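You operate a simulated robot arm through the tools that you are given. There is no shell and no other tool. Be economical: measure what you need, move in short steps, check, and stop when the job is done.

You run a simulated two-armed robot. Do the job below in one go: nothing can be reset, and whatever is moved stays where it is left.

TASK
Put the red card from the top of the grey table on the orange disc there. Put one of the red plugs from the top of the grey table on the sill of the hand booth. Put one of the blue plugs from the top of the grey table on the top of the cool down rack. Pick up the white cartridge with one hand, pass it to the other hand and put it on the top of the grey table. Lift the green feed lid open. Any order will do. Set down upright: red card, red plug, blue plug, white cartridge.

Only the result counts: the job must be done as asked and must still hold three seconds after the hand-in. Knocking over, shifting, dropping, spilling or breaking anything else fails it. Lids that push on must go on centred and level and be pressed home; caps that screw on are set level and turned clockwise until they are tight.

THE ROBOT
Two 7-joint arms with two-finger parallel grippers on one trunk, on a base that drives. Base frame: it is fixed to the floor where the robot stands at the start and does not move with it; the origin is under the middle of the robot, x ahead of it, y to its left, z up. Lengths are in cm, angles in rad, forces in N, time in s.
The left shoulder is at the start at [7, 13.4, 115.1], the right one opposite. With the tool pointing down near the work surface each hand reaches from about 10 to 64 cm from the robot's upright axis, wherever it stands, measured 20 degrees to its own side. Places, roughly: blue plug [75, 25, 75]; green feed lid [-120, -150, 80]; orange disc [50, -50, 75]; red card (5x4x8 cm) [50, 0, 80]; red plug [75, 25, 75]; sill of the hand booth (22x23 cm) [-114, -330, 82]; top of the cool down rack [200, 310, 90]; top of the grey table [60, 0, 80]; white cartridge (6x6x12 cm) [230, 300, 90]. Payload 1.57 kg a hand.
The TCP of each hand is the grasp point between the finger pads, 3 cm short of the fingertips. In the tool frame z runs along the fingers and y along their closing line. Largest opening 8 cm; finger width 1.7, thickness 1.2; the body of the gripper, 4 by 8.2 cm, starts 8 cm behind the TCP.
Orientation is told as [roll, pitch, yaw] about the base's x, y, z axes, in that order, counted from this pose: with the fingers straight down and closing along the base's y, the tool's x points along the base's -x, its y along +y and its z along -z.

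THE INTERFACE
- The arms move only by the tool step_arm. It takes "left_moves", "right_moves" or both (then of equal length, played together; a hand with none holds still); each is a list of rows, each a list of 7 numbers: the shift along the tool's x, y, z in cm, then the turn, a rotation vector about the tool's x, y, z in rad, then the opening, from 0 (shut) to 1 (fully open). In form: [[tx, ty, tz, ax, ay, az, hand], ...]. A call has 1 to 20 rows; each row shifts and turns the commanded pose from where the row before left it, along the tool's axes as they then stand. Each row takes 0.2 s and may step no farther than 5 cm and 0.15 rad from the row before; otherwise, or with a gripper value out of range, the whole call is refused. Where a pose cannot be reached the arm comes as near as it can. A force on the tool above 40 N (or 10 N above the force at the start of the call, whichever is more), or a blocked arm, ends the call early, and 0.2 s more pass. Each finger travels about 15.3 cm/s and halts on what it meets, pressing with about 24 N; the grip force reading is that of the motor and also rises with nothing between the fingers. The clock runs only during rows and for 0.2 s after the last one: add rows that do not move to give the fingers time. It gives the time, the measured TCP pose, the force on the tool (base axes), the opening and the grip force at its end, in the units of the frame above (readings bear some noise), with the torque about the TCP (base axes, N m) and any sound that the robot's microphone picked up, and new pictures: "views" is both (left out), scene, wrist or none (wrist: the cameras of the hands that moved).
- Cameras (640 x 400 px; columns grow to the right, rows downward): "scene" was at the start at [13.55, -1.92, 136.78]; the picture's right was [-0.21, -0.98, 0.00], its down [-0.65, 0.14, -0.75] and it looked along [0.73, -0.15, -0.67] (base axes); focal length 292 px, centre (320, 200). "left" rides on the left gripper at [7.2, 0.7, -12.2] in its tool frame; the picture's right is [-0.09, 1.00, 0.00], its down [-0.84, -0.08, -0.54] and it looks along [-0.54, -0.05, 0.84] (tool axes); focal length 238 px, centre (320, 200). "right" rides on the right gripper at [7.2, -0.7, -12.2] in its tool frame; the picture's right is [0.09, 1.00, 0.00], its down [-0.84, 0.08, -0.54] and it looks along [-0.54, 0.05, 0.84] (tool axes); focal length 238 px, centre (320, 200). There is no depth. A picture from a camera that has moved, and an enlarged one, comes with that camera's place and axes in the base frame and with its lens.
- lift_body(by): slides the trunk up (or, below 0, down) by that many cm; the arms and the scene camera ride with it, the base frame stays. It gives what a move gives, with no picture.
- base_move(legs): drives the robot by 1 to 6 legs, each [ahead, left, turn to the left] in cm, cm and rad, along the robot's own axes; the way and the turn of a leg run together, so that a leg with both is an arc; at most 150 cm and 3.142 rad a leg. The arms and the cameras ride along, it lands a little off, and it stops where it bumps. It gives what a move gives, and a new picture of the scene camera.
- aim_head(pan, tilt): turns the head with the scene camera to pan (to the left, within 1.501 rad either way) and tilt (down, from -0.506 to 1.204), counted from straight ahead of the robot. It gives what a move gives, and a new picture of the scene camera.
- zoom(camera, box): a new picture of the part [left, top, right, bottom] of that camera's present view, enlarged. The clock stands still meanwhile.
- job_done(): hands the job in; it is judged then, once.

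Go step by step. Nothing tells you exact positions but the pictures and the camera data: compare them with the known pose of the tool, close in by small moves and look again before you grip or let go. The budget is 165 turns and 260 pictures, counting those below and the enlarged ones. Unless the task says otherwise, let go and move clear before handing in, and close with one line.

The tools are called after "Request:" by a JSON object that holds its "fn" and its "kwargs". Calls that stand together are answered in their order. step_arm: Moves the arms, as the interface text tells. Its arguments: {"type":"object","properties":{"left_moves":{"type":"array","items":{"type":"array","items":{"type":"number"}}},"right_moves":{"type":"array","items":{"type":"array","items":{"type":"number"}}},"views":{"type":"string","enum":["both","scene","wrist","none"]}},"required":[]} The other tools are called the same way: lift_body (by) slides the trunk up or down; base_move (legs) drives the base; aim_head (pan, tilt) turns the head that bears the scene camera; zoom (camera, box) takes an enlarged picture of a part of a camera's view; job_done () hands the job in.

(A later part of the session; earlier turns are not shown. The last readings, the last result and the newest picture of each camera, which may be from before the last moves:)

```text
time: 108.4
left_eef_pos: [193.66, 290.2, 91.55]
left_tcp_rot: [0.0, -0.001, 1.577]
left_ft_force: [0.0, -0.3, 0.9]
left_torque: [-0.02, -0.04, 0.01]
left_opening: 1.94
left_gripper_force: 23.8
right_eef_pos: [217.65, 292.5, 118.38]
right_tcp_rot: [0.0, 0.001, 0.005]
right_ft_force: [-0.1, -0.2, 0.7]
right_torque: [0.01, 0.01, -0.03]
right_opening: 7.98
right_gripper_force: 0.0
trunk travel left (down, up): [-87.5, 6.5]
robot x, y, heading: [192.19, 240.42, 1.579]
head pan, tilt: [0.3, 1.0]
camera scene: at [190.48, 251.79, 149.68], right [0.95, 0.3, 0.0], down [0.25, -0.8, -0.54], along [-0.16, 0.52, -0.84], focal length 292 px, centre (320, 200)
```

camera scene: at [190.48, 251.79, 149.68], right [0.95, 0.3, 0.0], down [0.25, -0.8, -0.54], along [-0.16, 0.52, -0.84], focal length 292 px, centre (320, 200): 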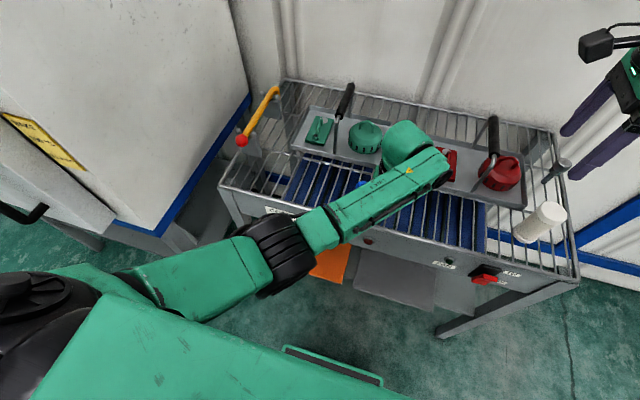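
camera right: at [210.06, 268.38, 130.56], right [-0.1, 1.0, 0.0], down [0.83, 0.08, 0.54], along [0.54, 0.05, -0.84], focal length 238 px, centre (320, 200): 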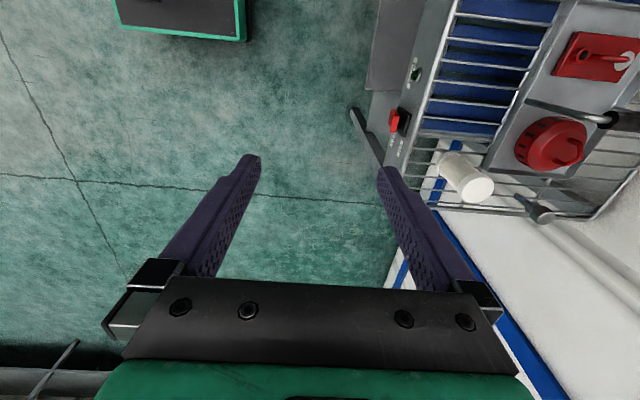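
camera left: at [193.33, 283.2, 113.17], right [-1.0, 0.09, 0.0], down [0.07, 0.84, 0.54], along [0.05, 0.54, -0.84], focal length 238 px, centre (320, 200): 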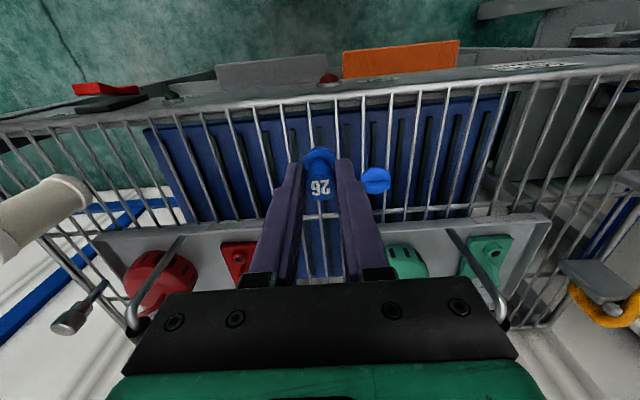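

The plug slid up slightly in the grip but is straight, and its base is about level with the rods. I'll touch down lightly again and open only a little to see whether it stands.

Request:
{"fn": "step_arm", "kwargs": {"left_moves": [[0, 0, 0.1, 0, 0, 0, 0], [0, 0, 0.1, 0, 0, 0, 0], [0, 0, 0, 0, 0, 0, 0]], "views": "none"}}

```text
time: 109.2
left_eef_pos: [193.9, 290.26, 91.34]
left_tcp_rot: [-0.003, 0.0, 1.577]
left_ft_force: [-0.1, 0.3, -0.5]
left_torque: [-0.03, 0.04, 0.03]
left_opening: 1.91
left_gripper_force: 24.3
right_eef_pos: [217.6, 292.33, 118.47]
right_tcp_rot: [-0.001, 0.0, 0.004]
right_ft_force: [0.4, 0.6, -0.3]
right_torque: [-0.02, -0.04, -0.02]
right_opening: 7.98
right_gripper_force: 0.1
trunk travel left (down, up): [-87.5, 6.5]
robot x, y, heading: [192.28, 240.59, 1.58]
head pan, tilt: [0.3, 1.0]
```

Request:
{"fn": "step_arm", "kwargs": {"left_moves": [[0, 0, 0.08, 0, 0, 0, 0], [0, 0, 0.08, 0, 0, 0, 0], [0, 0, 0.08, 0, 0, 0, 0], [0, 0, 0, 0, 0, 0, 0]], "views": "none"}}

```text
time: 110.2
left_eef_pos: [193.82, 290.17, 91.29]
left_tcp_rot: [-0.001, -0.006, 1.575]
left_ft_force: [-1.0, 5.1, 19.3]
left_torque: [0.28, -0.01, 0.02]
left_opening: 1.9
left_gripper_force: 24.2
right_eef_pos: [217.66, 292.29, 118.61]
right_tcp_rot: [0.002, 0.0, 0.005]
right_ft_force: [0.2, 0.5, -0.4]
right_torque: [0.04, -0.03, -0.02]
right_opening: 7.99
right_gripper_force: 0.1
trunk travel left (down, up): [-87.5, 6.5]
robot x, y, heading: [191.77, 240.55, 1.581]
head pan, tilt: [0.3, 1.0]
```

Firm contact at the same level. I'll ease off a touch and open slightly.

Request:
{"fn": "step_arm", "kwargs": {"left_moves": [[0, 0, -0.1, 0, 0, 0, 0], [0, 0, 0, 0, 0, 0, 0.27], [0, 0, 0, 0, 0, 0, 0.3], [0, 0, 0, 0, 0, 0, 0.3]], "views": "none"}}

Request:
{"fn": "zoom", "kwargs": {"camera": "left", "box": [260, 110, 380, 210]}}

```text
time: 111.2
left_eef_pos: [193.65, 290.0, 90.96]
left_tcp_rot: [-0.002, 0.002, 1.576]
left_ft_force: [1.2, 0.2, 3.3]
left_torque: [0.04, -0.02, -0.02]
left_opening: 2.2
left_gripper_force: 0.1
right_eef_pos: [217.73, 292.33, 118.46]
right_tcp_rot: [0.001, 0.0, 0.007]
right_ft_force: [0.7, -0.7, -0.2]
right_torque: [-0.03, 0.0, 0.01]
right_opening: 8.0
right_gripper_force: 0.1
trunk travel left (down, up): [-87.5, 6.5]
robot x, y, heading: [192.05, 239.99, 1.577]
head pan, tilt: [0.3, 1.0]
```

```text
4.00 times, centred on (320, 160) of left
camera zoom: at [193.0, 282.93, 103.08], right [-1.0, 0.09, 0.0], down [0.07, 0.84, 0.54], along [0.05, 0.54, -0.84], focal length 953 px, centre (320, 360)
```

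zoom: 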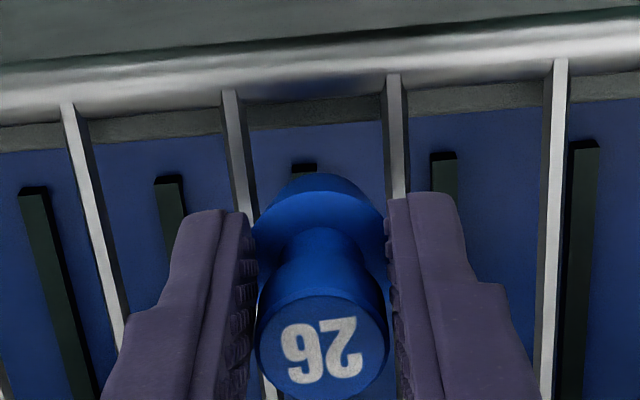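

It stands by itself. I'll rise slightly, open a bit more, and lift off.

Request:
{"fn": "step_arm", "kwargs": {"left_moves": [[0, 0, -0.3, 0, 0, 0, 0.3], [0, 0, -0.2, 0, 0, 0, 0.36], [0, 0, 0, 0, 0, 0, 0.37], [0, 0, -1, 0, 0, 0, 0.37], [0, 0, -2, 0, 0, 0, 0.37], [0, 0, -3, 0, 0, 0, 0.37], [0, 0, -4, 0, 0, 0, 0.37], [0, 0, -4, 0, 0, 0, 0.37], [0, 0, 0, 0, 0, 0, 0.37]], "views": "wrist"}}

Request:
{"fn": "zoom", "kwargs": {"camera": "left", "box": [260, 110, 380, 210]}}

```text
time: 113.4
left_eef_pos: [191.05, 291.58, 104.39]
left_tcp_rot: [0.041, -0.003, 1.618]
left_ft_force: [-0.7, 0.2, 0.0]
left_torque: [-0.03, 0.02, -0.02]
left_opening: 2.95
left_gripper_force: 0.2
left hand out of reach, approached as far as the arm can: row 8
right_eef_pos: [217.63, 292.39, 118.48]
right_tcp_rot: [-0.001, -0.002, 0.004]
right_ft_force: [0.1, 0.3, 0.1]
right_torque: [-0.03, 0.02, 0.0]
right_opening: 7.99
right_gripper_force: 0.1
trunk travel left (down, up): [-87.5, 6.5]
robot x, y, heading: [192.49, 239.94, 1.577]
head pan, tilt: [0.3, 1.0]
stopped in row 9 (left hand): the arm was blocked; the commanded pose is now the measured one
camera left: at [191.14, 284.43, 116.41], right [-1.0, 0.05, 0.04], down [0.06, 0.84, 0.54], along [-0.01, 0.54, -0.84], focal length 238 px, centre (320, 200)
```

left: 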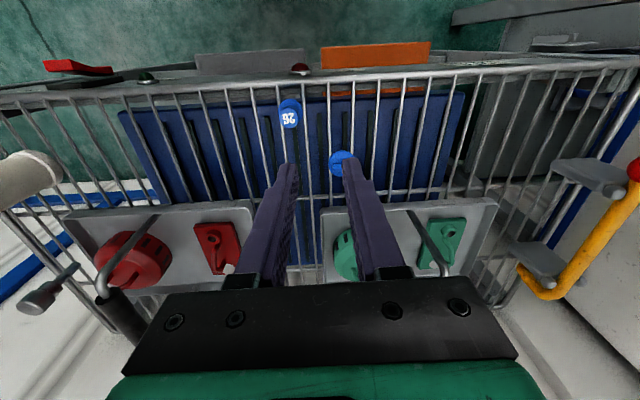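

```text
4.00 times, centred on (320, 160) of left
camera zoom: at [191.14, 284.43, 116.41], right [-1.0, 0.05, 0.04], down [0.06, 0.84, 0.54], along [-0.01, 0.54, -0.84], focal length 953 px, centre (320, 360)
```

zoom: 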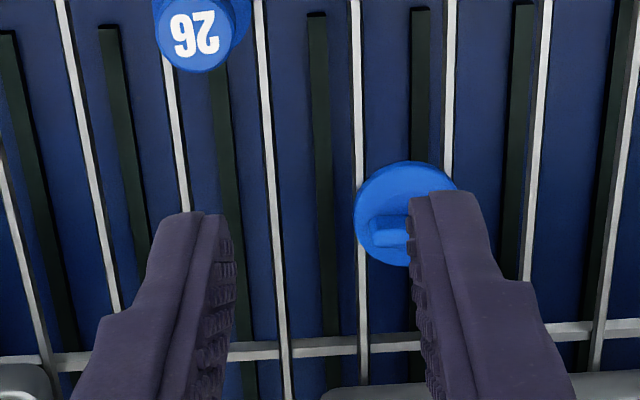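

The plug stands on the rack. The arm was stopped while rising, so I'll check the scene.

Request:
{"fn": "aim_head", "kwargs": {"pan": 0.0, "tilt": 0.8}}

```text
time: 114.2
left_eef_pos: [191.19, 291.64, 104.32]
left_tcp_rot: [0.039, -0.003, 1.616]
left_ft_force: [-0.9, -0.1, -0.8]
left_torque: [0.03, -0.02, 0.01]
left_opening: 2.94
left_gripper_force: 0.0
right_eef_pos: [217.79, 292.44, 118.43]
right_tcp_rot: [-0.001, -0.001, 0.006]
right_ft_force: [0.3, -0.1, 0.1]
right_torque: [0.02, 0.01, 0.02]
right_opening: 8.02
right_gripper_force: 0.1
trunk travel left (down, up): [-87.5, 6.5]
robot x, y, heading: [192.24, 240.76, 1.573]
head pan, tilt: [0.0, 0.799]
camera scene: at [192.51, 253.2, 151.19], right [1.0, 0.01, 0.0], down [0.0, -0.72, -0.7], along [0.0, 0.7, -0.72], focal length 292 px, centre (320, 200)
```

scene: 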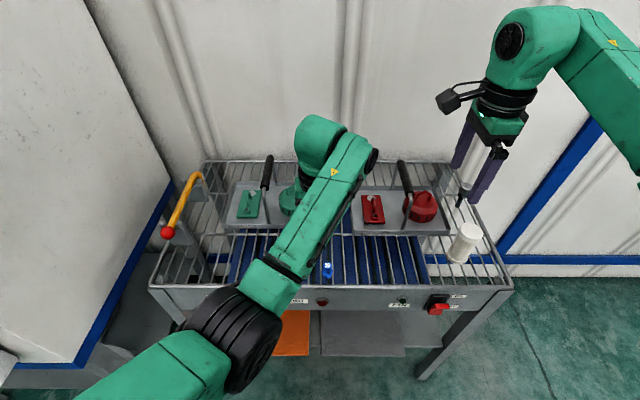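

Nothing is disturbed; the left elbow just folded low. I'll raise and pull the left hand back toward the robot.

Request:
{"fn": "step_arm", "kwargs": {"left_moves": [[0, 0, -2, 0, 0, 0, 0.37], [0, 0, -2, 0, 0, 0, 0.37], [1, 0, -2, 0, 0, 0, 0.37], [2, 0, -2, 0, 0, 0, 0.37], [2, 0, -2, 0, 0, 0, 0.37]], "views": "scene"}}

```text
time: 115.4
left_eef_pos: [191.76, 293.61, 107.98]
left_tcp_rot: [0.04, -0.005, 1.62]
left_ft_force: [-0.1, -0.5, -0.7]
left_torque: [0.02, 0.01, -0.01]
left_opening: 2.99
left_gripper_force: 0.2
left hand out of reach, approached as far as the arm can: row 1, 2, 3, 4, 5
right_eef_pos: [217.76, 292.37, 118.43]
right_tcp_rot: [0.0, 0.0, 0.004]
right_ft_force: [-0.4, -0.7, -0.1]
right_torque: [-0.04, 0.01, -0.01]
right_opening: 7.99
right_gripper_force: 0.0
trunk travel left (down, up): [-87.5, 6.5]
robot x, y, heading: [192.35, 240.05, 1.576]
head pan, tilt: [0.0, 0.799]
camera scene: at [192.54, 253.21, 151.19], right [1.0, 0.0, 0.0], down [0.0, -0.72, -0.7], along [0.0, 0.7, -0.72], focal length 292 px, centre (320, 200)
```

scene: 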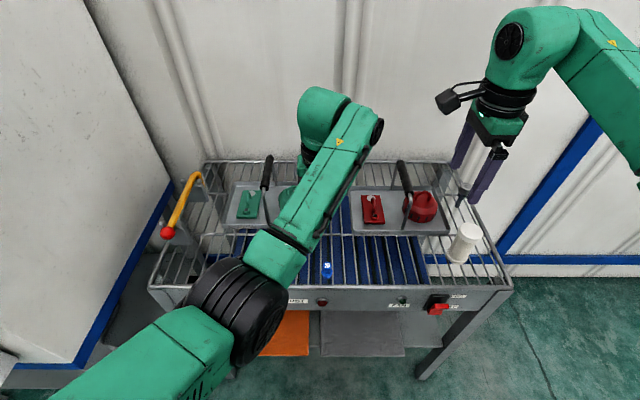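

The left arm is at a joint limit; both hands are above everything, so I'll back the base off 30 cm and then rearrange the arm freely.

Request:
{"fn": "base_move", "kwargs": {"legs": [[-30, 0, 0]]}}

Request:
{"fn": "zoom", "kwargs": {"camera": "scene", "box": [200, 110, 480, 250]}}

```text
time: 117.4
left_eef_pos: [191.75, 263.9, 107.61]
left_tcp_rot: [0.042, 0.001, 1.623]
left_ft_force: [0.3, 0.0, 0.1]
left_torque: [-0.04, -0.01, 0.01]
left_opening: 2.99
left_gripper_force: 0.0
right_eef_pos: [217.77, 262.89, 118.36]
right_tcp_rot: [-0.002, 0.0, 0.009]
right_ft_force: [0.0, -0.3, 0.2]
right_torque: [0.02, 0.02, -0.01]
right_opening: 8.0
right_gripper_force: 0.1
trunk travel left (down, up): [-87.5, 6.5]
robot x, y, heading: [192.78, 210.3, 1.582]
head pan, tilt: [0.0, 0.799]
camera scene: at [192.67, 223.7, 151.16], right [1.0, 0.01, 0.0], down [0.01, -0.72, -0.7], along [-0.01, 0.7, -0.72], focal length 292 px, centre (320, 200)
```

scene: 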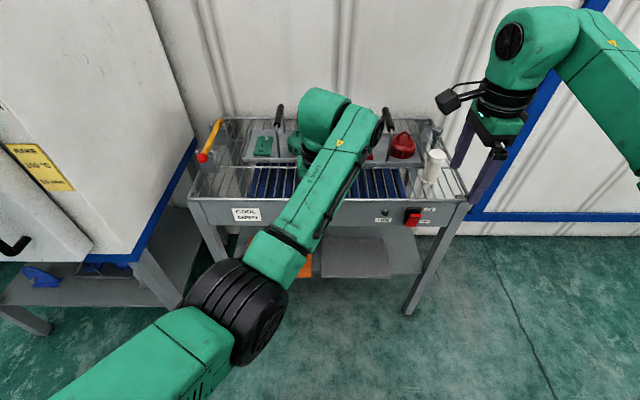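

```text
2.29 times, centred on (340, 180) of scene
camera zoom: at [192.67, 223.7, 151.16], right [1.0, 0.01, 0.0], down [0.01, -0.72, -0.7], along [-0.01, 0.7, -0.72], focal length 668 px, centre (274, 246)
```

zoom: 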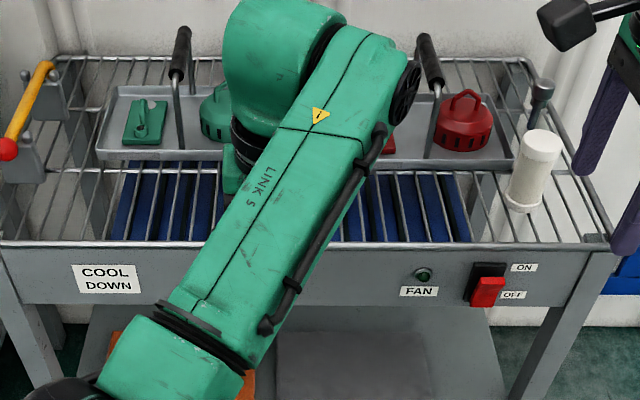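

Request:
{"fn": "step_arm", "kwargs": {"left_moves": [[1, 3, -1, 0, 0, 0, 0.4], [1, 3, -2, 0, 0, 0, 0.6], [1, 3, -2, 0, 0, 0, 0.8], [1.5, 3, -2, 0, 0, 0, 1], [1.5, 3, -3, 0, 0, 0, 1], [2, 3, -3, 0, 0, 0, 1], [2, 0, -3, 0, 0, 0, 1], [0, 0, 0, 0, 0, 0, 1]], "views": "scene"}}

```text
time: 119.2
left_eef_pos: [174.92, 267.48, 119.87]
left_tcp_rot: [0.045, -0.002, 1.623]
left_ft_force: [-0.4, 0.1, -0.4]
left_torque: [0.0, 0.03, 0.04]
left_opening: 8.0
left_gripper_force: 0.0
left hand out of reach, approached as far as the arm can: row 1, 2, 3, 4, 5, 6, 7
right_eef_pos: [217.6, 262.81, 118.39]
right_tcp_rot: [0.002, -0.001, 0.009]
right_ft_force: [0.1, 0.0, 0.2]
right_torque: [-0.01, -0.01, 0.02]
right_opening: 8.01
right_gripper_force: 0.0
trunk travel left (down, up): [-87.5, 6.5]
robot x, y, heading: [192.57, 210.55, 1.583]
head pan, tilt: [0.0, 0.799]
camera scene: at [192.7, 223.47, 151.19], right [1.0, 0.01, 0.0], down [0.01, -0.72, -0.7], along [-0.01, 0.7, -0.72], focal length 292 px, centre (320, 200)
```

scene: 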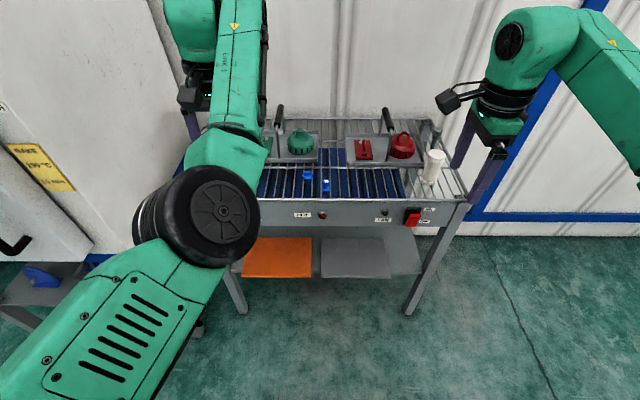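

The blue plug stands well. I'll back off further so the left arm can be unfolded without nearing the oven.

Request:
{"fn": "base_move", "kwargs": {"legs": [[-50, 0, 0]]}}

Request:
{"fn": "step_arm", "kwargs": {"left_moves": [[-4, 0, -2, 0, 0, 0, 1], [-4, 0, -2, 0, 0, 0, 1], [-4, 1, -2, 0, 0, 0, 1], [-4, 1, -2, 0, 0, 0, 1], [-4, 1, -2, 0, 0, 0, 1], [0, 0, 0, 0, 0, 0, 1]], "views": "scene"}}

```text
time: 122.2
left_eef_pos: [175.49, 217.96, 119.84]
left_tcp_rot: [0.041, 0.0, 1.614]
left_ft_force: [0.9, -0.2, 0.0]
left_torque: [-0.01, -0.04, 0.0]
left_opening: 7.97
left_gripper_force: 0.2
right_eef_pos: [218.4, 212.95, 118.39]
right_tcp_rot: [-0.003, -0.002, 0.0]
right_ft_force: [-0.4, 0.4, 0.5]
right_torque: [-0.02, 0.04, -0.01]
right_opening: 8.01
right_gripper_force: 0.1
trunk travel left (down, up): [-87.5, 6.5]
robot x, y, heading: [192.71, 160.84, 1.575]
head pan, tilt: [0.0, 0.799]
camera scene: at [192.98, 173.9, 151.17], right [1.0, 0.0, 0.0], down [0.0, -0.72, -0.7], along [0.0, 0.7, -0.72], focal length 292 px, centre (320, 200)
```

scene: 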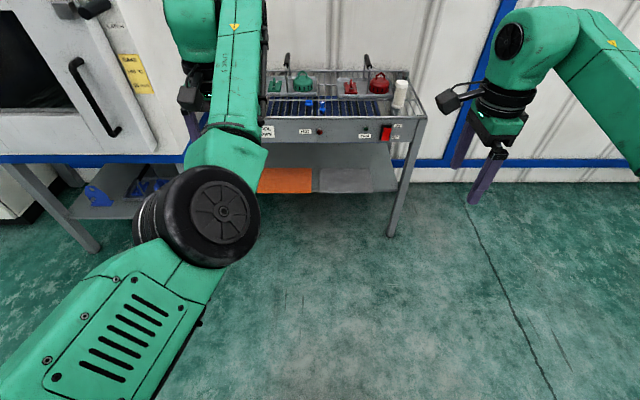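

```text
time: 123.6
left_eef_pos: [175.43, 219.95, 120.88]
left_tcp_rot: [0.042, -0.002, 1.616]
left_ft_force: [0.1, 0.4, 0.3]
left_torque: [0.0, -0.02, -0.01]
left_opening: 7.99
left_gripper_force: 0.0
left hand out of reach, approached as far as the arm can: row 1, 2, 3, 4, 5
right_eef_pos: [218.33, 212.75, 118.6]
right_tcp_rot: [0.0, 0.0, 0.001]
right_ft_force: [0.8, -0.4, 0.5]
right_torque: [0.01, 0.02, 0.01]
right_opening: 7.98
right_gripper_force: 0.1
trunk travel left (down, up): [-87.5, 6.5]
robot x, y, heading: [192.46, 160.66, 1.569]
head pan, tilt: [0.0, 0.799]
camera scene: at [193.0, 173.68, 151.19], right [1.0, 0.0, 0.0], down [0.0, -0.72, -0.7], along [0.0, 0.7, -0.72], focal length 292 px, centre (320, 200)
```

scene: 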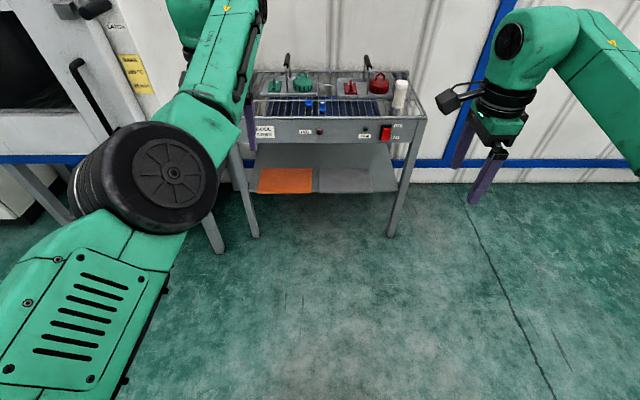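

Request:
{"fn": "step_arm", "kwargs": {"left_moves": [[2, 0, 1, 0, 0, 0, 1], [3, 0, 1, 0, 0, 0, 1], [3, 0, 0, 0, 0, 0, 1], [3, 0, 0, 0, 0, 0, 1], [3, 0, 0, 0, 0, 0, 1], [0, 0, 0, 0, 0, 0, 1]], "views": "scene"}}

```text
time: 125.0
left_eef_pos: [174.98, 217.65, 118.97]
left_tcp_rot: [0.043, -0.001, 1.613]
left_ft_force: [0.8, -0.2, 0.5]
left_torque: [0.0, -0.01, -0.02]
left_opening: 7.99
left_gripper_force: 0.1
left hand out of reach, approached as far as the arm can: row 2, 3, 4, 5
right_eef_pos: [218.3, 212.94, 118.45]
right_tcp_rot: [0.0, 0.001, 0.001]
right_ft_force: [-0.2, -0.3, 0.3]
right_torque: [0.01, -0.02, -0.03]
right_opening: 8.01
right_gripper_force: 0.0
trunk travel left (down, up): [-87.5, 6.5]
robot x, y, heading: [192.7, 161.06, 1.569]
head pan, tilt: [0.0, 0.799]
camera scene: at [192.94, 173.7, 151.19], right [1.0, 0.0, 0.0], down [0.0, -0.72, -0.7], along [0.0, 0.7, -0.72], focal length 292 px, centre (320, 200)
```

scene: 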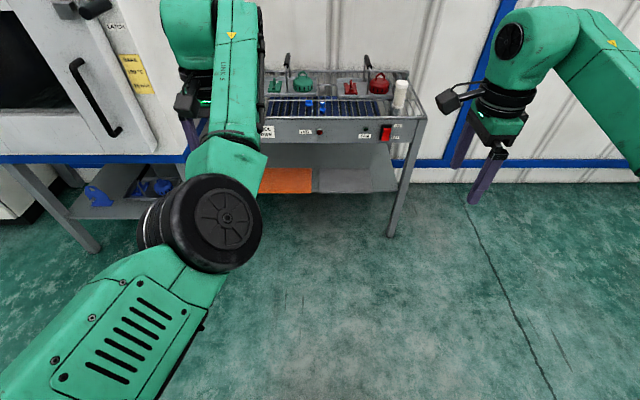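

The left wrist is at its bend limit. I'll tilt the fingers forward to free it, then retract and move outward.

Request:
{"fn": "step_arm", "kwargs": {"left_moves": [[0, 0, 0, 0, -0.14, 0, 1], [0, 0, 0, 0, -0.14, 0, 1], [0, 0, 0, 0, -0.14, 0, 1], [0, 0, 0, 0, -0.14, 0, 1], [0, 0, 0, 0, -0.14, 0, 1], [0, 0, 0, 0, -0.14, 0, 1], [0, 2, -3, 0, 0, 0, 1], [0, 2, -3, 0, 0, 0, 1], [0, 2, -3, 0, 0, 0, 1], [0, 2, -3, 0, 0, 0, 1], [0, 0, 0, 0, 0, 0, 1]], "views": "scene"}}

```text
time: 127.4
left_eef_pos: [166.75, 209.4, 127.17]
left_tcp_rot: [0.094, -0.842, 1.564]
left_ft_force: [-0.6, -0.4, -0.1]
left_torque: [-0.02, 0.0, 0.03]
left_opening: 8.02
left_gripper_force: 0.2
left hand out of reach, approached as far as the arm can: row 1, 10
right_eef_pos: [218.38, 212.83, 118.41]
right_tcp_rot: [0.001, -0.001, 0.0]
right_ft_force: [-0.2, -0.6, 0.4]
right_torque: [0.03, 0.01, -0.03]
right_opening: 7.95
right_gripper_force: 0.0
trunk travel left (down, up): [-87.5, 6.5]
robot x, y, heading: [192.43, 161.22, 1.572]
head pan, tilt: [0.0, 0.799]
camera scene: at [192.98, 173.71, 151.19], right [1.0, 0.0, 0.0], down [0.0, -0.72, -0.7], along [0.0, 0.7, -0.72], focal length 292 px, centre (320, 200)
```

scene: 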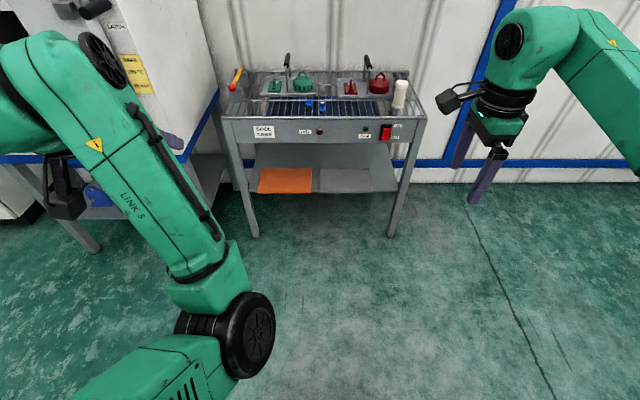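

The elbow is folded to the inside. I'll turn the fingers toward the right, which should bring the elbow outward.

Request:
{"fn": "step_arm", "kwargs": {"left_moves": [[0, 0, 0, 0.104, 0, 0.0934, 1], [0, 0, 0, 0.104, 0, 0.0934, 1], [0, 0, 0, 0.104, 0, 0.0934, 1], [0, 0, 0, 0.104, 0, 0.0934, 1], [0, 0, 0, 0.104, 0, 0.0934, 1], [0, 0, 0, 0.104, 0, 0.0934, 1], [0, 0, 0, 0.104, 0, 0.0934, 1], [0, 0, 0, 0.104, 0, 0.0934, 1], [0, 0, 0, 0.104, 0, 0.0934, 1], [0, 0, 0, 0.104, 0, 0.0934, 1]], "views": "scene"}}

```text
time: 129.6
left_eef_pos: [170.21, 215.36, 121.72]
left_tcp_rot: [0.011, -0.797, 0.207]
left_ft_force: [-0.5, -0.1, 0.4]
left_torque: [0.06, 0.01, 0.01]
left_opening: 8.02
left_gripper_force: 0.1
left hand out of reach, approached as far as the arm can: row 1, 2, 3, 4, 5
right_eef_pos: [218.43, 212.81, 118.36]
right_tcp_rot: [0.0, -0.001, 0.0]
right_ft_force: [-0.8, -0.2, -0.5]
right_torque: [-0.01, 0.06, -0.03]
right_opening: 8.01
right_gripper_force: 0.1
trunk travel left (down, up): [-87.5, 6.5]
robot x, y, heading: [192.7, 161.02, 1.573]
head pan, tilt: [0.0, 0.799]
camera scene: at [193.04, 173.77, 151.18], right [1.0, 0.0, 0.0], down [0.0, -0.72, -0.7], along [0.0, 0.7, -0.72], focal length 292 px, centre (320, 200)
```

scene: 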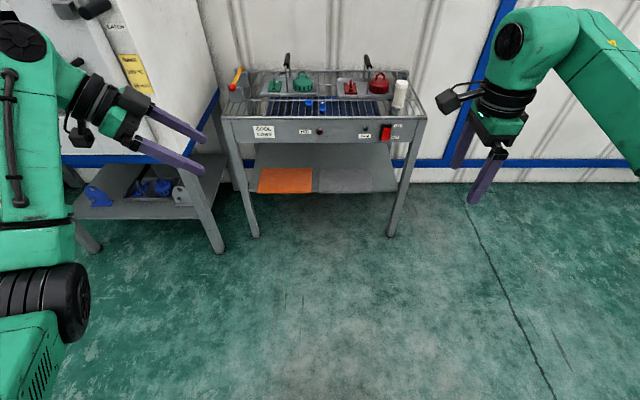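

The elbow has swung outward and the fingers point right, which suits the hand-over. I'll bring this hand nearer the middle.

Request:
{"fn": "step_arm", "kwargs": {"left_moves": [[-2.79, -1.2, 2.87, 0, 0, 0, 1], [-2.79, -1.2, 2.87, 0, 0, 0, 1], [-2.79, -1.2, 2.87, 0, 0, 0, 1], [-2.79, -1.2, 2.87, 0, 0, 0, 1], [0, 0, 0, 0, 0, 0, 1]], "views": "scene"}}

```text
time: 130.8
left_eef_pos: [186.94, 214.25, 121.64]
left_tcp_rot: [0.013, -0.799, 0.209]
left_ft_force: [-0.2, -0.2, 0.7]
left_torque: [0.0, -0.05, -0.01]
left_opening: 8.0
left_gripper_force: 0.0
right_eef_pos: [218.42, 212.85, 118.35]
right_tcp_rot: [0.001, -0.001, -0.001]
right_ft_force: [0.6, 0.2, 0.3]
right_torque: [0.0, 0.01, 0.0]
right_opening: 7.99
right_gripper_force: 0.0
trunk travel left (down, up): [-87.5, 6.5]
robot x, y, heading: [192.63, 160.61, 1.571]
head pan, tilt: [0.0, 0.799]
camera scene: at [192.94, 173.7, 151.19], right [1.0, 0.0, 0.0], down [0.0, -0.72, -0.7], along [0.0, 0.7, -0.72], focal length 292 px, centre (320, 200)
```

scene: 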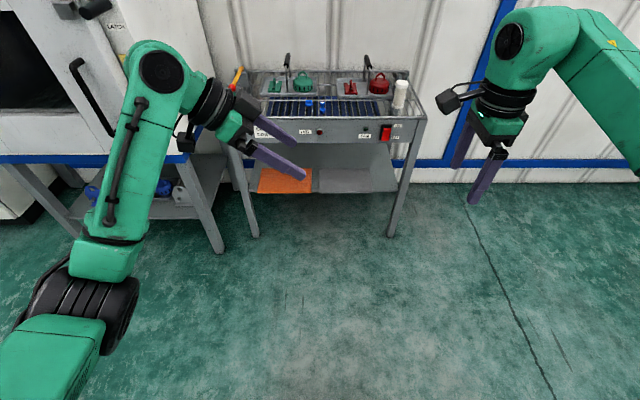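

Now I'll drive back to the rack, shifted right, so the right hand comes above the cartridge.

Request:
{"fn": "base_move", "kwargs": {"legs": [[0, -8.5, 0], [77, 0, 0]]}}

Request:
{"fn": "aim_head", "kwargs": {"pan": -0.5, "tilt": 0.9}}

Request:
{"fn": "zoom", "kwargs": {"camera": "right", "box": [0, 0, 640, 400]}}

```text
time: 135.6
left_eef_pos: [196.07, 290.51, 121.85]
left_tcp_rot: [0.014, -0.798, 0.201]
left_ft_force: [0.3, -0.2, -0.4]
left_torque: [-0.04, 0.01, 0.02]
left_opening: 8.03
left_gripper_force: 0.0
right_eef_pos: [227.35, 289.03, 118.45]
right_tcp_rot: [0.001, 0.001, -0.006]
right_ft_force: [-0.6, 0.0, -0.2]
right_torque: [0.01, 0.02, -0.03]
right_opening: 8.01
right_gripper_force: 0.0
trunk travel left (down, up): [-87.5, 6.5]
robot x, y, heading: [201.38, 237.06, 1.564]
head pan, tilt: [0.0, 0.799]
camera scene: at [201.79, 250.03, 151.21], right [1.0, -0.01, 0.0], down [0.0, -0.72, -0.7], along [0.0, 0.7, -0.72], focal length 292 px, centre (320, 200)
```

scene: 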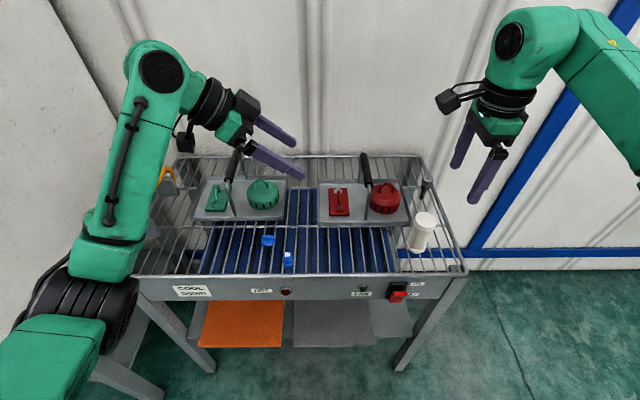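

```text
time: 136.5
left_eef_pos: [195.98, 290.64, 121.71]
left_tcp_rot: [0.012, -0.798, 0.202]
left_ft_force: [0.1, -0.8, 0.3]
left_torque: [0.02, -0.01, 0.0]
left_opening: 8.01
left_gripper_force: 0.0
right_eef_pos: [227.35, 289.1, 118.44]
right_tcp_rot: [0.001, -0.001, -0.007]
right_ft_force: [0.3, -0.5, 0.4]
right_torque: [-0.01, 0.0, -0.01]
right_opening: 8.03
right_gripper_force: 0.0
trunk travel left (down, up): [-87.5, 6.5]
robot x, y, heading: [201.31, 236.98, 1.566]
head pan, tilt: [-0.499, 0.901]
camera scene: at [205.39, 248.73, 150.4], right [0.88, -0.48, 0.0], down [-0.38, -0.69, -0.62], along [0.3, 0.54, -0.78], focal length 292 px, centre (320, 200)
```

scene: 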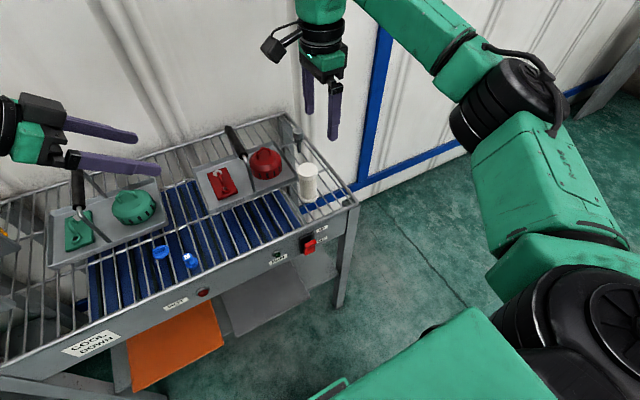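

```text
1.00 times, centred on (320, 200) of right
camera zoom: at [220.16, 288.46, 130.41], right [-0.09, 1.0, 0.0], down [0.84, 0.07, 0.54], along [0.54, 0.05, -0.84], focal length 238 px, centre (320, 200)
```

zoom: 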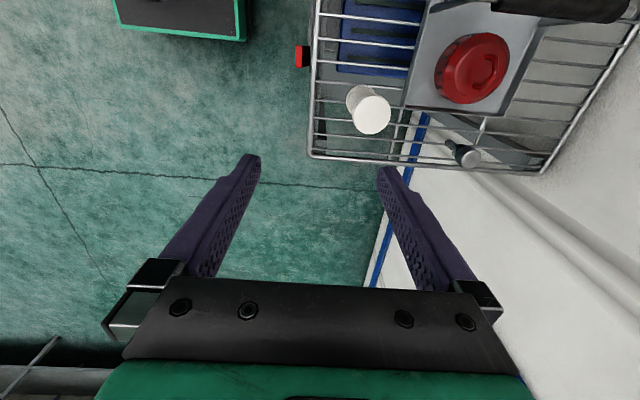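

The cartridge top is near [227.5, 296, 97] and the neighbours are clear. I'll move the right hand above it.

Request:
{"fn": "step_arm", "kwargs": {"right_moves": [[0, 3.5, 0, 0, 0, 0, 1], [-0.2, 3.5, 0, 0, 0, 0, 1], [0, 0, 4, 0, 0, 0, 1], [0, 0, 4, 0, 0, 0, 1], [0, 0, 4, 0, 0, 0, 1], [0, 0, 2, 0, 0, 0, 1], [0, 0, 0, 0, 0, 0, 1]], "views": "both"}}

```text
time: 138.1
left_eef_pos: [196.02, 290.69, 121.76]
left_tcp_rot: [0.014, -0.799, 0.202]
left_ft_force: [-0.6, -0.2, -0.3]
left_torque: [0.02, -0.02, 0.0]
left_opening: 8.02
left_gripper_force: 0.0
right_eef_pos: [227.81, 295.92, 104.51]
right_tcp_rot: [0.0, 0.0, -0.007]
right_ft_force: [-0.7, -0.1, -0.2]
right_torque: [-0.02, 0.0, -0.02]
right_opening: 7.99
right_gripper_force: 0.0
trunk travel left (down, up): [-87.5, 6.5]
robot x, y, heading: [201.66, 237.53, 1.563]
head pan, tilt: [-0.499, 0.901]
camera scene: at [205.45, 248.67, 150.4], right [0.87, -0.48, 0.0], down [-0.38, -0.69, -0.62], along [0.3, 0.54, -0.78], focal length 292 px, centre (320, 200)
camera right: at [220.51, 295.28, 116.51], right [-0.09, 1.0, 0.0], down [0.84, 0.07, 0.54], along [0.54, 0.05, -0.84], focal length 238 px, centre (320, 200)
```

scene: 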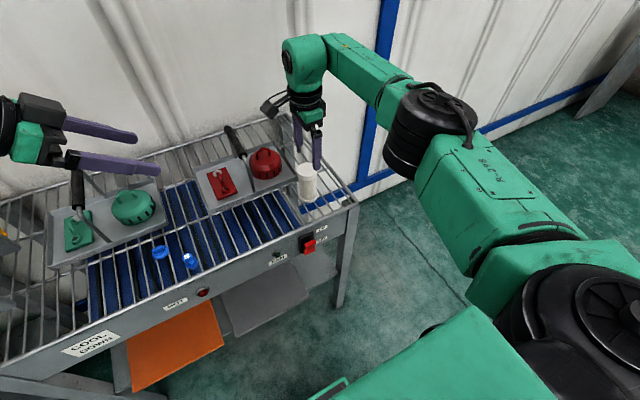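
right: 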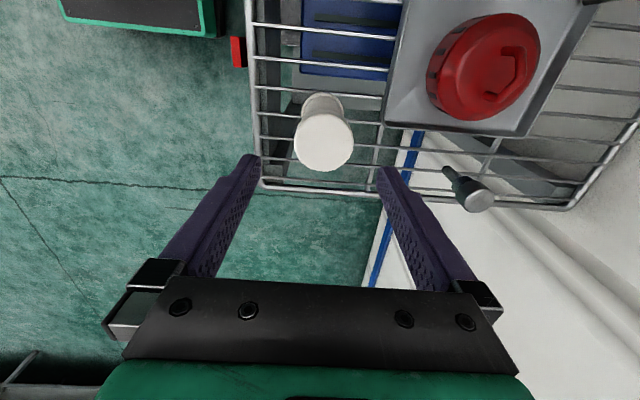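

The fingers need about 0.5 cm adjustment. I'll centre, descend to z ≈ 95.5 and close gently on the cartridge.

Request:
{"fn": "step_arm", "kwargs": {"right_moves": [[0.4, 0.45, 2, 0, 0, 0, 1], [0, 0, 2, 0, 0, 0, 1], [0, 0, 2.5, 0, 0, 0, 1], [0, 0, 2.5, 0, 0, 0, 1], [0, 0, 0, 0, 0, 0, 1]], "views": "both"}}

Request:
{"fn": "zoom", "kwargs": {"camera": "scene", "box": [250, 110, 370, 220]}}

```text
time: 139.3
left_eef_pos: [196.1, 290.6, 121.7]
left_tcp_rot: [0.015, -0.797, 0.201]
left_ft_force: [0.1, 0.5, -0.4]
left_torque: [0.0, -0.04, -0.01]
left_opening: 8.0
left_gripper_force: 0.1
right_eef_pos: [227.26, 295.99, 95.57]
right_tcp_rot: [0.0, 0.0, -0.009]
right_ft_force: [0.2, -0.6, 0.5]
right_torque: [0.04, -0.02, 0.02]
right_opening: 8.0
right_gripper_force: 0.0
right hand out of reach, approached as far as the arm can: row 4
trunk travel left (down, up): [-87.5, 6.5]
robot x, y, heading: [201.53, 237.35, 1.561]
head pan, tilt: [-0.499, 0.901]
camera scene: at [205.46, 248.69, 150.4], right [0.87, -0.48, 0.0], down [-0.38, -0.69, -0.62], along [0.3, 0.54, -0.78], focal length 292 px, centre (320, 200)
camera right: at [219.99, 295.18, 107.52], right [-0.09, 1.0, 0.0], down [0.84, 0.07, 0.54], along [0.54, 0.05, -0.84], focal length 238 px, centre (320, 200)
```

scene: 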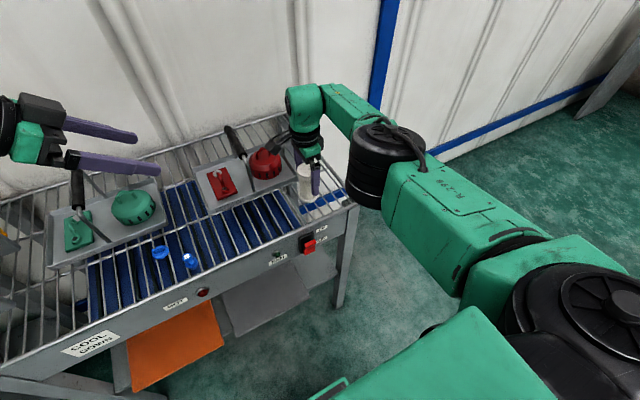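
right: 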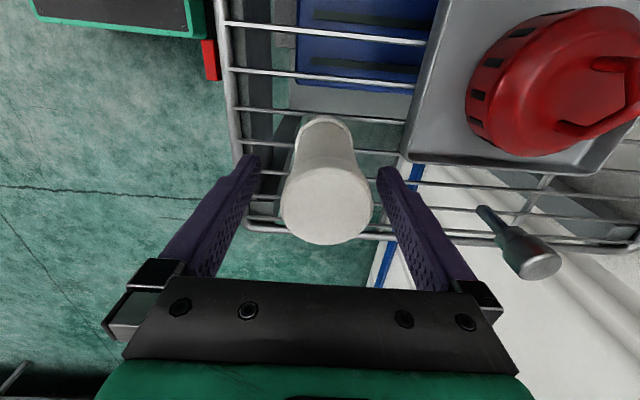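

```text
3.64 times, centred on (310, 165) of scene
camera zoom: at [205.46, 248.69, 150.4], right [0.87, -0.48, 0.0], down [-0.38, -0.69, -0.62], along [0.3, 0.54, -0.78], focal length 1063 px, centre (356, 327)
```

zoom: 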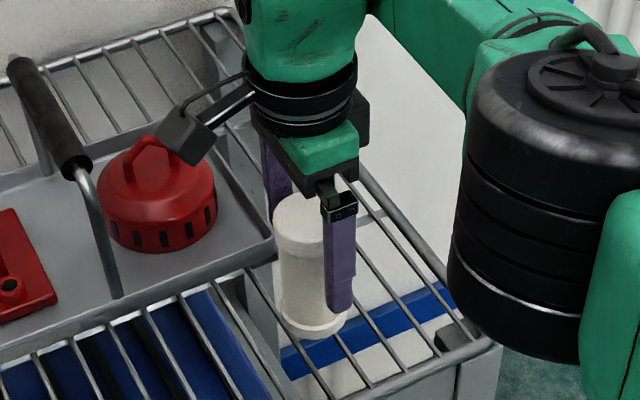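

The cartridge is between the fingers. A small shift, then close and lift a bit.

Request:
{"fn": "step_arm", "kwargs": {"right_moves": [[0.5, 0, 0, 0, 0, 0, 1], [0, 0, 0, 0, 0, 0, 0.8], [0, 0, 0, 0, 0, 0, 0.6], [0, 0, 0, 0, 0, 0, 0.5], [0, 0, 0, 0, 0, 0, 0.5]], "views": "wrist"}}

```text
time: 140.5
left_eef_pos: [195.98, 290.66, 121.76]
left_tcp_rot: [0.013, -0.797, 0.2]
left_ft_force: [-0.1, 0.2, 0.2]
left_torque: [0.0, 0.03, 0.0]
left_opening: 7.96
left_gripper_force: 0.1
right_eef_pos: [226.69, 295.88, 95.57]
right_tcp_rot: [-0.001, 0.0, -0.006]
right_ft_force: [0.4, 0.4, 1.5]
right_torque: [-0.01, 0.01, 0.0]
right_opening: 5.07
right_gripper_force: 24.0
trunk travel left (down, up): [-87.5, 6.5]
robot x, y, heading: [201.38, 237.23, 1.566]
head pan, tilt: [-0.499, 0.901]
camera right: at [219.43, 295.23, 107.53], right [-0.09, 1.0, 0.0], down [0.84, 0.07, 0.54], along [0.54, 0.05, -0.84], focal length 238 px, centre (320, 200)
```

right: 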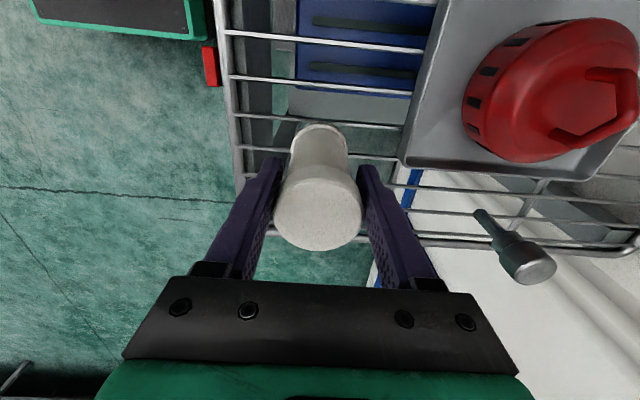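

Gripped at 5.1 cm. I'll lift the cartridge straight up.

Request:
{"fn": "step_arm", "kwargs": {"right_moves": [[0, 0, -1, 0, 0, 0, 0.4], [0, 0, -3, 0, 0, 0, 0.4], [0, 0, -4, 0, 0, 0, 0.4], [0, 0, -4, 0, 0, 0, 0.4], [0, 0, -4, 0, 0, 0, 0.4], [0, 0, 0, 0, 0, 0, 0.4]], "views": "scene"}}

```text
time: 141.9
left_eef_pos: [196.07, 290.72, 121.71]
left_tcp_rot: [0.012, -0.797, 0.202]
left_ft_force: [-0.3, 0.5, -0.6]
left_torque: [-0.03, -0.01, -0.01]
left_opening: 8.0
left_gripper_force: 0.1
right_eef_pos: [226.87, 296.0, 111.52]
right_tcp_rot: [-0.001, 0.001, -0.008]
right_ft_force: [0.1, -0.3, -0.8]
right_torque: [0.01, 0.02, 0.02]
right_opening: 5.08
right_gripper_force: 24.5
trunk travel left (down, up): [-87.5, 6.5]
robot x, y, heading: [201.06, 237.48, 1.561]
head pan, tilt: [-0.499, 0.901]
camera scene: at [205.41, 248.76, 150.39], right [0.87, -0.48, 0.0], down [-0.38, -0.69, -0.62], along [0.3, 0.54, -0.78], focal length 292 px, centre (320, 200)
```

scene: 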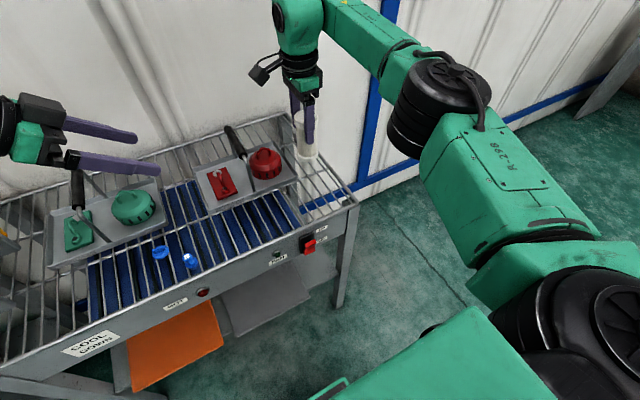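

Held firmly. I'll back away 70 cm into free space and turn the right hand so its camera faces the robot, clearing the way for the left hand.

Request:
{"fn": "base_move", "kwargs": {"legs": [[-70, 0, 0]]}}

Request:
{"fn": "aim_head", "kwargs": {"pan": -0.2, "tilt": 0.6}}

Request:
{"fn": "step_arm", "kwargs": {"right_moves": [[2, -1, 0, 0, 0, 0, 0.4], [2, -1, 0, 0, 0, 0, 0.4], [2, -1, 0, 0, 0, 0, 0.4], [0, 0, 0, 0, 0, -0.1428, 0.4], [0, 0, 0, 0, 0, -0.1428, 0.4], [0, 0, 0, 0, 0, -0.1428, 0.4], [0, 0, 0, 0, 0, -0.1428, 0.4], [0, 0, 0, 0, 0, -0.1428, 0.4], [0, 0, 0, 0, 0, -0.1428, 0.4], [0, 0, 0, 0, 0, -0.1428, 0.4], [0, 0, 0, 0, 0, -0.1428, 0.4], [0, 0, 0, 0, 0, -0.1428, 0.4], [0, 0, 0, 0, 0, -0.1428, 0.4], [0, 0, 0, 0, 0, -0.1428, 0.4], [0, 0, 0, 0, 0, 0, 0.4]], "views": "scene"}}

```text
time: 145.8
left_eef_pos: [195.37, 219.99, 121.61]
left_tcp_rot: [0.013, -0.798, 0.214]
left_ft_force: [0.0, -0.5, -0.1]
left_torque: [0.02, -0.03, 0.03]
left_opening: 8.01
left_gripper_force: 0.0
right_eef_pos: [226.22, 225.66, 111.37]
right_tcp_rot: [-0.001, 0.0, 0.004]
right_ft_force: [0.4, 0.0, -1.3]
right_torque: [0.01, 0.0, 0.01]
right_opening: 5.07
right_gripper_force: 24.2
trunk travel left (down, up): [-87.5, 6.5]
robot x, y, heading: [201.56, 166.81, 1.572]
head pan, tilt: [-0.499, 0.901]
camera scene: at [205.2, 178.2, 150.38], right [0.88, -0.48, 0.0], down [-0.37, -0.69, -0.62], along [0.3, 0.55, -0.78], focal length 292 px, centre (320, 200)
```

scene: 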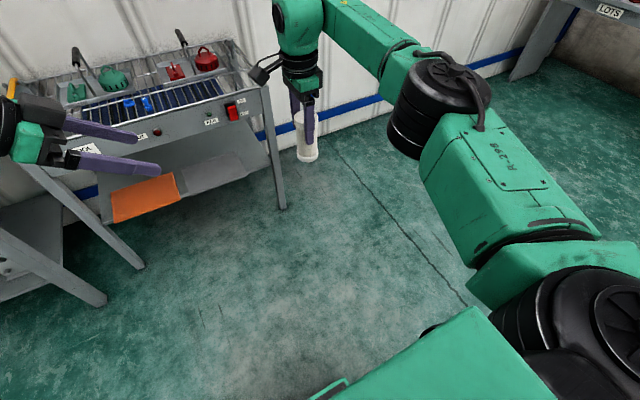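

```text
time: 146.6
left_eef_pos: [195.28, 219.85, 121.62]
left_tcp_rot: [0.013, -0.798, 0.212]
left_ft_force: [-0.7, -0.4, 0.7]
left_torque: [0.03, -0.03, -0.02]
left_opening: 8.04
left_gripper_force: 0.0
right_eef_pos: [226.29, 225.45, 111.55]
right_tcp_rot: [0.0, 0.0, 0.004]
right_ft_force: [-0.8, -0.6, -1.2]
right_torque: [0.03, 0.02, -0.02]
right_opening: 5.08
right_gripper_force: 24.8
trunk travel left (down, up): [-87.5, 6.5]
robot x, y, heading: [201.31, 166.84, 1.573]
head pan, tilt: [-0.201, 0.6]
camera scene: at [203.35, 180.03, 152.87], right [0.98, -0.2, 0.0], down [-0.11, -0.55, -0.82], along [0.16, 0.81, -0.57], focal length 292 px, centre (320, 200)
```

scene: 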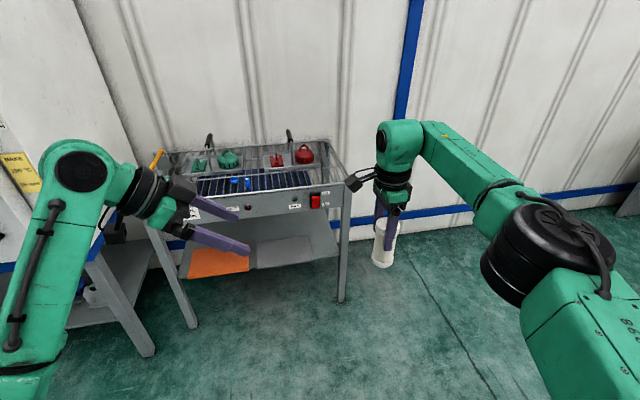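

```text
time: 149.8
left_eef_pos: [195.43, 219.96, 121.72]
left_tcp_rot: [0.014, -0.797, 0.214]
left_ft_force: [-0.1, 0.2, 0.1]
left_torque: [0.0, -0.04, -0.03]
left_opening: 7.99
left_gripper_force: 0.1
right_eef_pos: [220.26, 222.53, 111.55]
right_tcp_rot: [-0.001, 0.0, 1.575]
right_ft_force: [-0.2, -0.6, -1.8]
right_torque: [-0.03, 0.02, -0.01]
right_opening: 5.08
right_gripper_force: 23.6
trunk travel left (down, up): [-87.5, 6.5]
robot x, y, heading: [201.16, 166.74, 1.576]
head pan, tilt: [-0.201, 0.6]
camera scene: at [203.34, 180.08, 152.88], right [0.98, -0.2, 0.0], down [-0.11, -0.55, -0.82], along [0.16, 0.81, -0.57], focal length 292 px, centre (320, 200)
```

scene: 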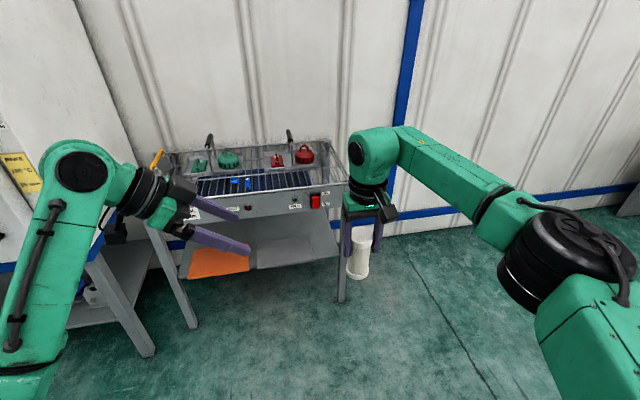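

Now I'll lower the left hand to the level of the cartridge's lower half and advance partway.

Request:
{"fn": "step_arm", "kwargs": {"left_moves": [[2.38, -0.57, 2.16, 0, 0, 0, 1], [2.38, -0.57, 2.16, 0, 0, 0, 1], [2.38, -0.57, 2.16, 0, 0, 0, 1], [2.38, -0.57, 2.16, 0, 0, 0, 1], [2.38, -0.57, 2.16, 0, 0, 0, 1], [-2.1, 0, 2.15, 0, 0, 0, 1], [-2.1, 0, 2.15, 0, 0, 0, 1], [-2.1, 0, 2.15, 0, 0, 0, 1], [-2.1, 0, 2.15, 0, 0, 0, 1], [0, 0, 0, 0, 0, 0, 1]], "views": "both"}}

Request:
{"fn": "zoom", "kwargs": {"camera": "scene", "box": [240, 150, 440, 300]}}

```text
time: 152.0
left_eef_pos: [207.07, 219.76, 105.61]
left_tcp_rot: [0.014, -0.797, 0.211]
left_ft_force: [0.0, -0.3, -0.4]
left_torque: [-0.02, 0.0, 0.0]
left_opening: 8.0
left_gripper_force: 0.0
right_eef_pos: [220.15, 222.54, 111.6]
right_tcp_rot: [-0.002, -0.001, 1.575]
right_ft_force: [-0.8, -0.2, -2.0]
right_torque: [-0.06, -0.01, 0.01]
right_opening: 5.06
right_gripper_force: 24.1
trunk travel left (down, up): [-87.5, 6.5]
robot x, y, heading: [201.06, 166.55, 1.576]
head pan, tilt: [-0.201, 0.6]
camera scene: at [203.3, 180.07, 152.88], right [0.98, -0.2, 0.0], down [-0.11, -0.55, -0.82], along [0.16, 0.81, -0.57], focal length 292 px, centre (320, 200)
camera left: at [193.46, 217.37, 108.85], right [-0.16, 0.98, 0.08], down [0.21, -0.04, 0.98], along [0.97, 0.17, -0.2], focal length 238 px, centre (320, 200)
```

scene: 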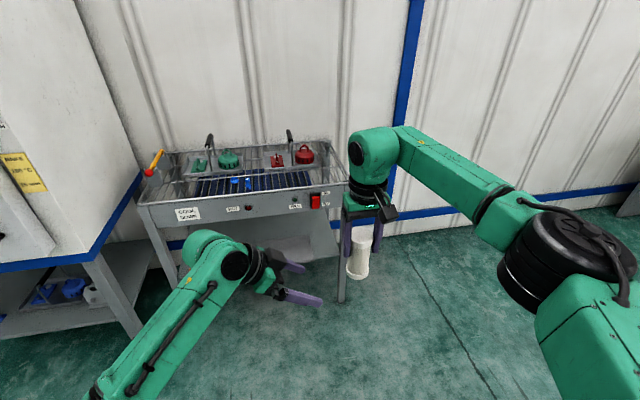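
left: 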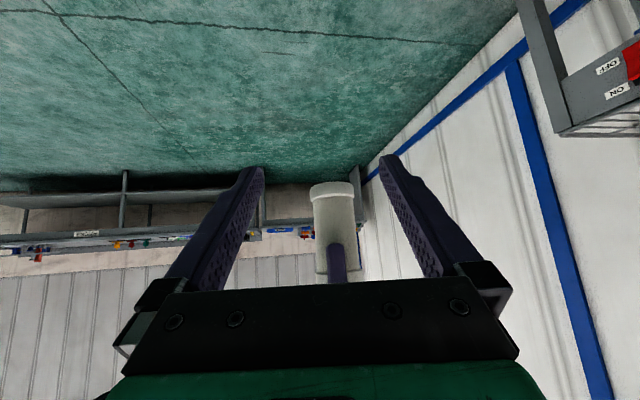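

```text
2.67 times, centred on (340, 225) of scene
camera zoom: at [203.3, 180.07, 152.88], right [0.98, -0.2, 0.0], down [-0.11, -0.55, -0.82], along [0.16, 0.81, -0.57], focal length 779 px, centre (267, 133)
```

zoom: 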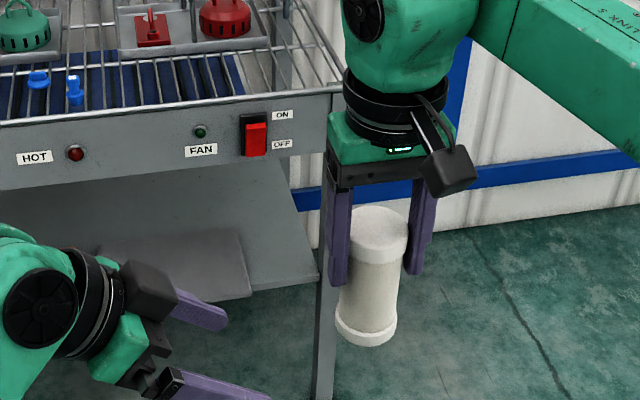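

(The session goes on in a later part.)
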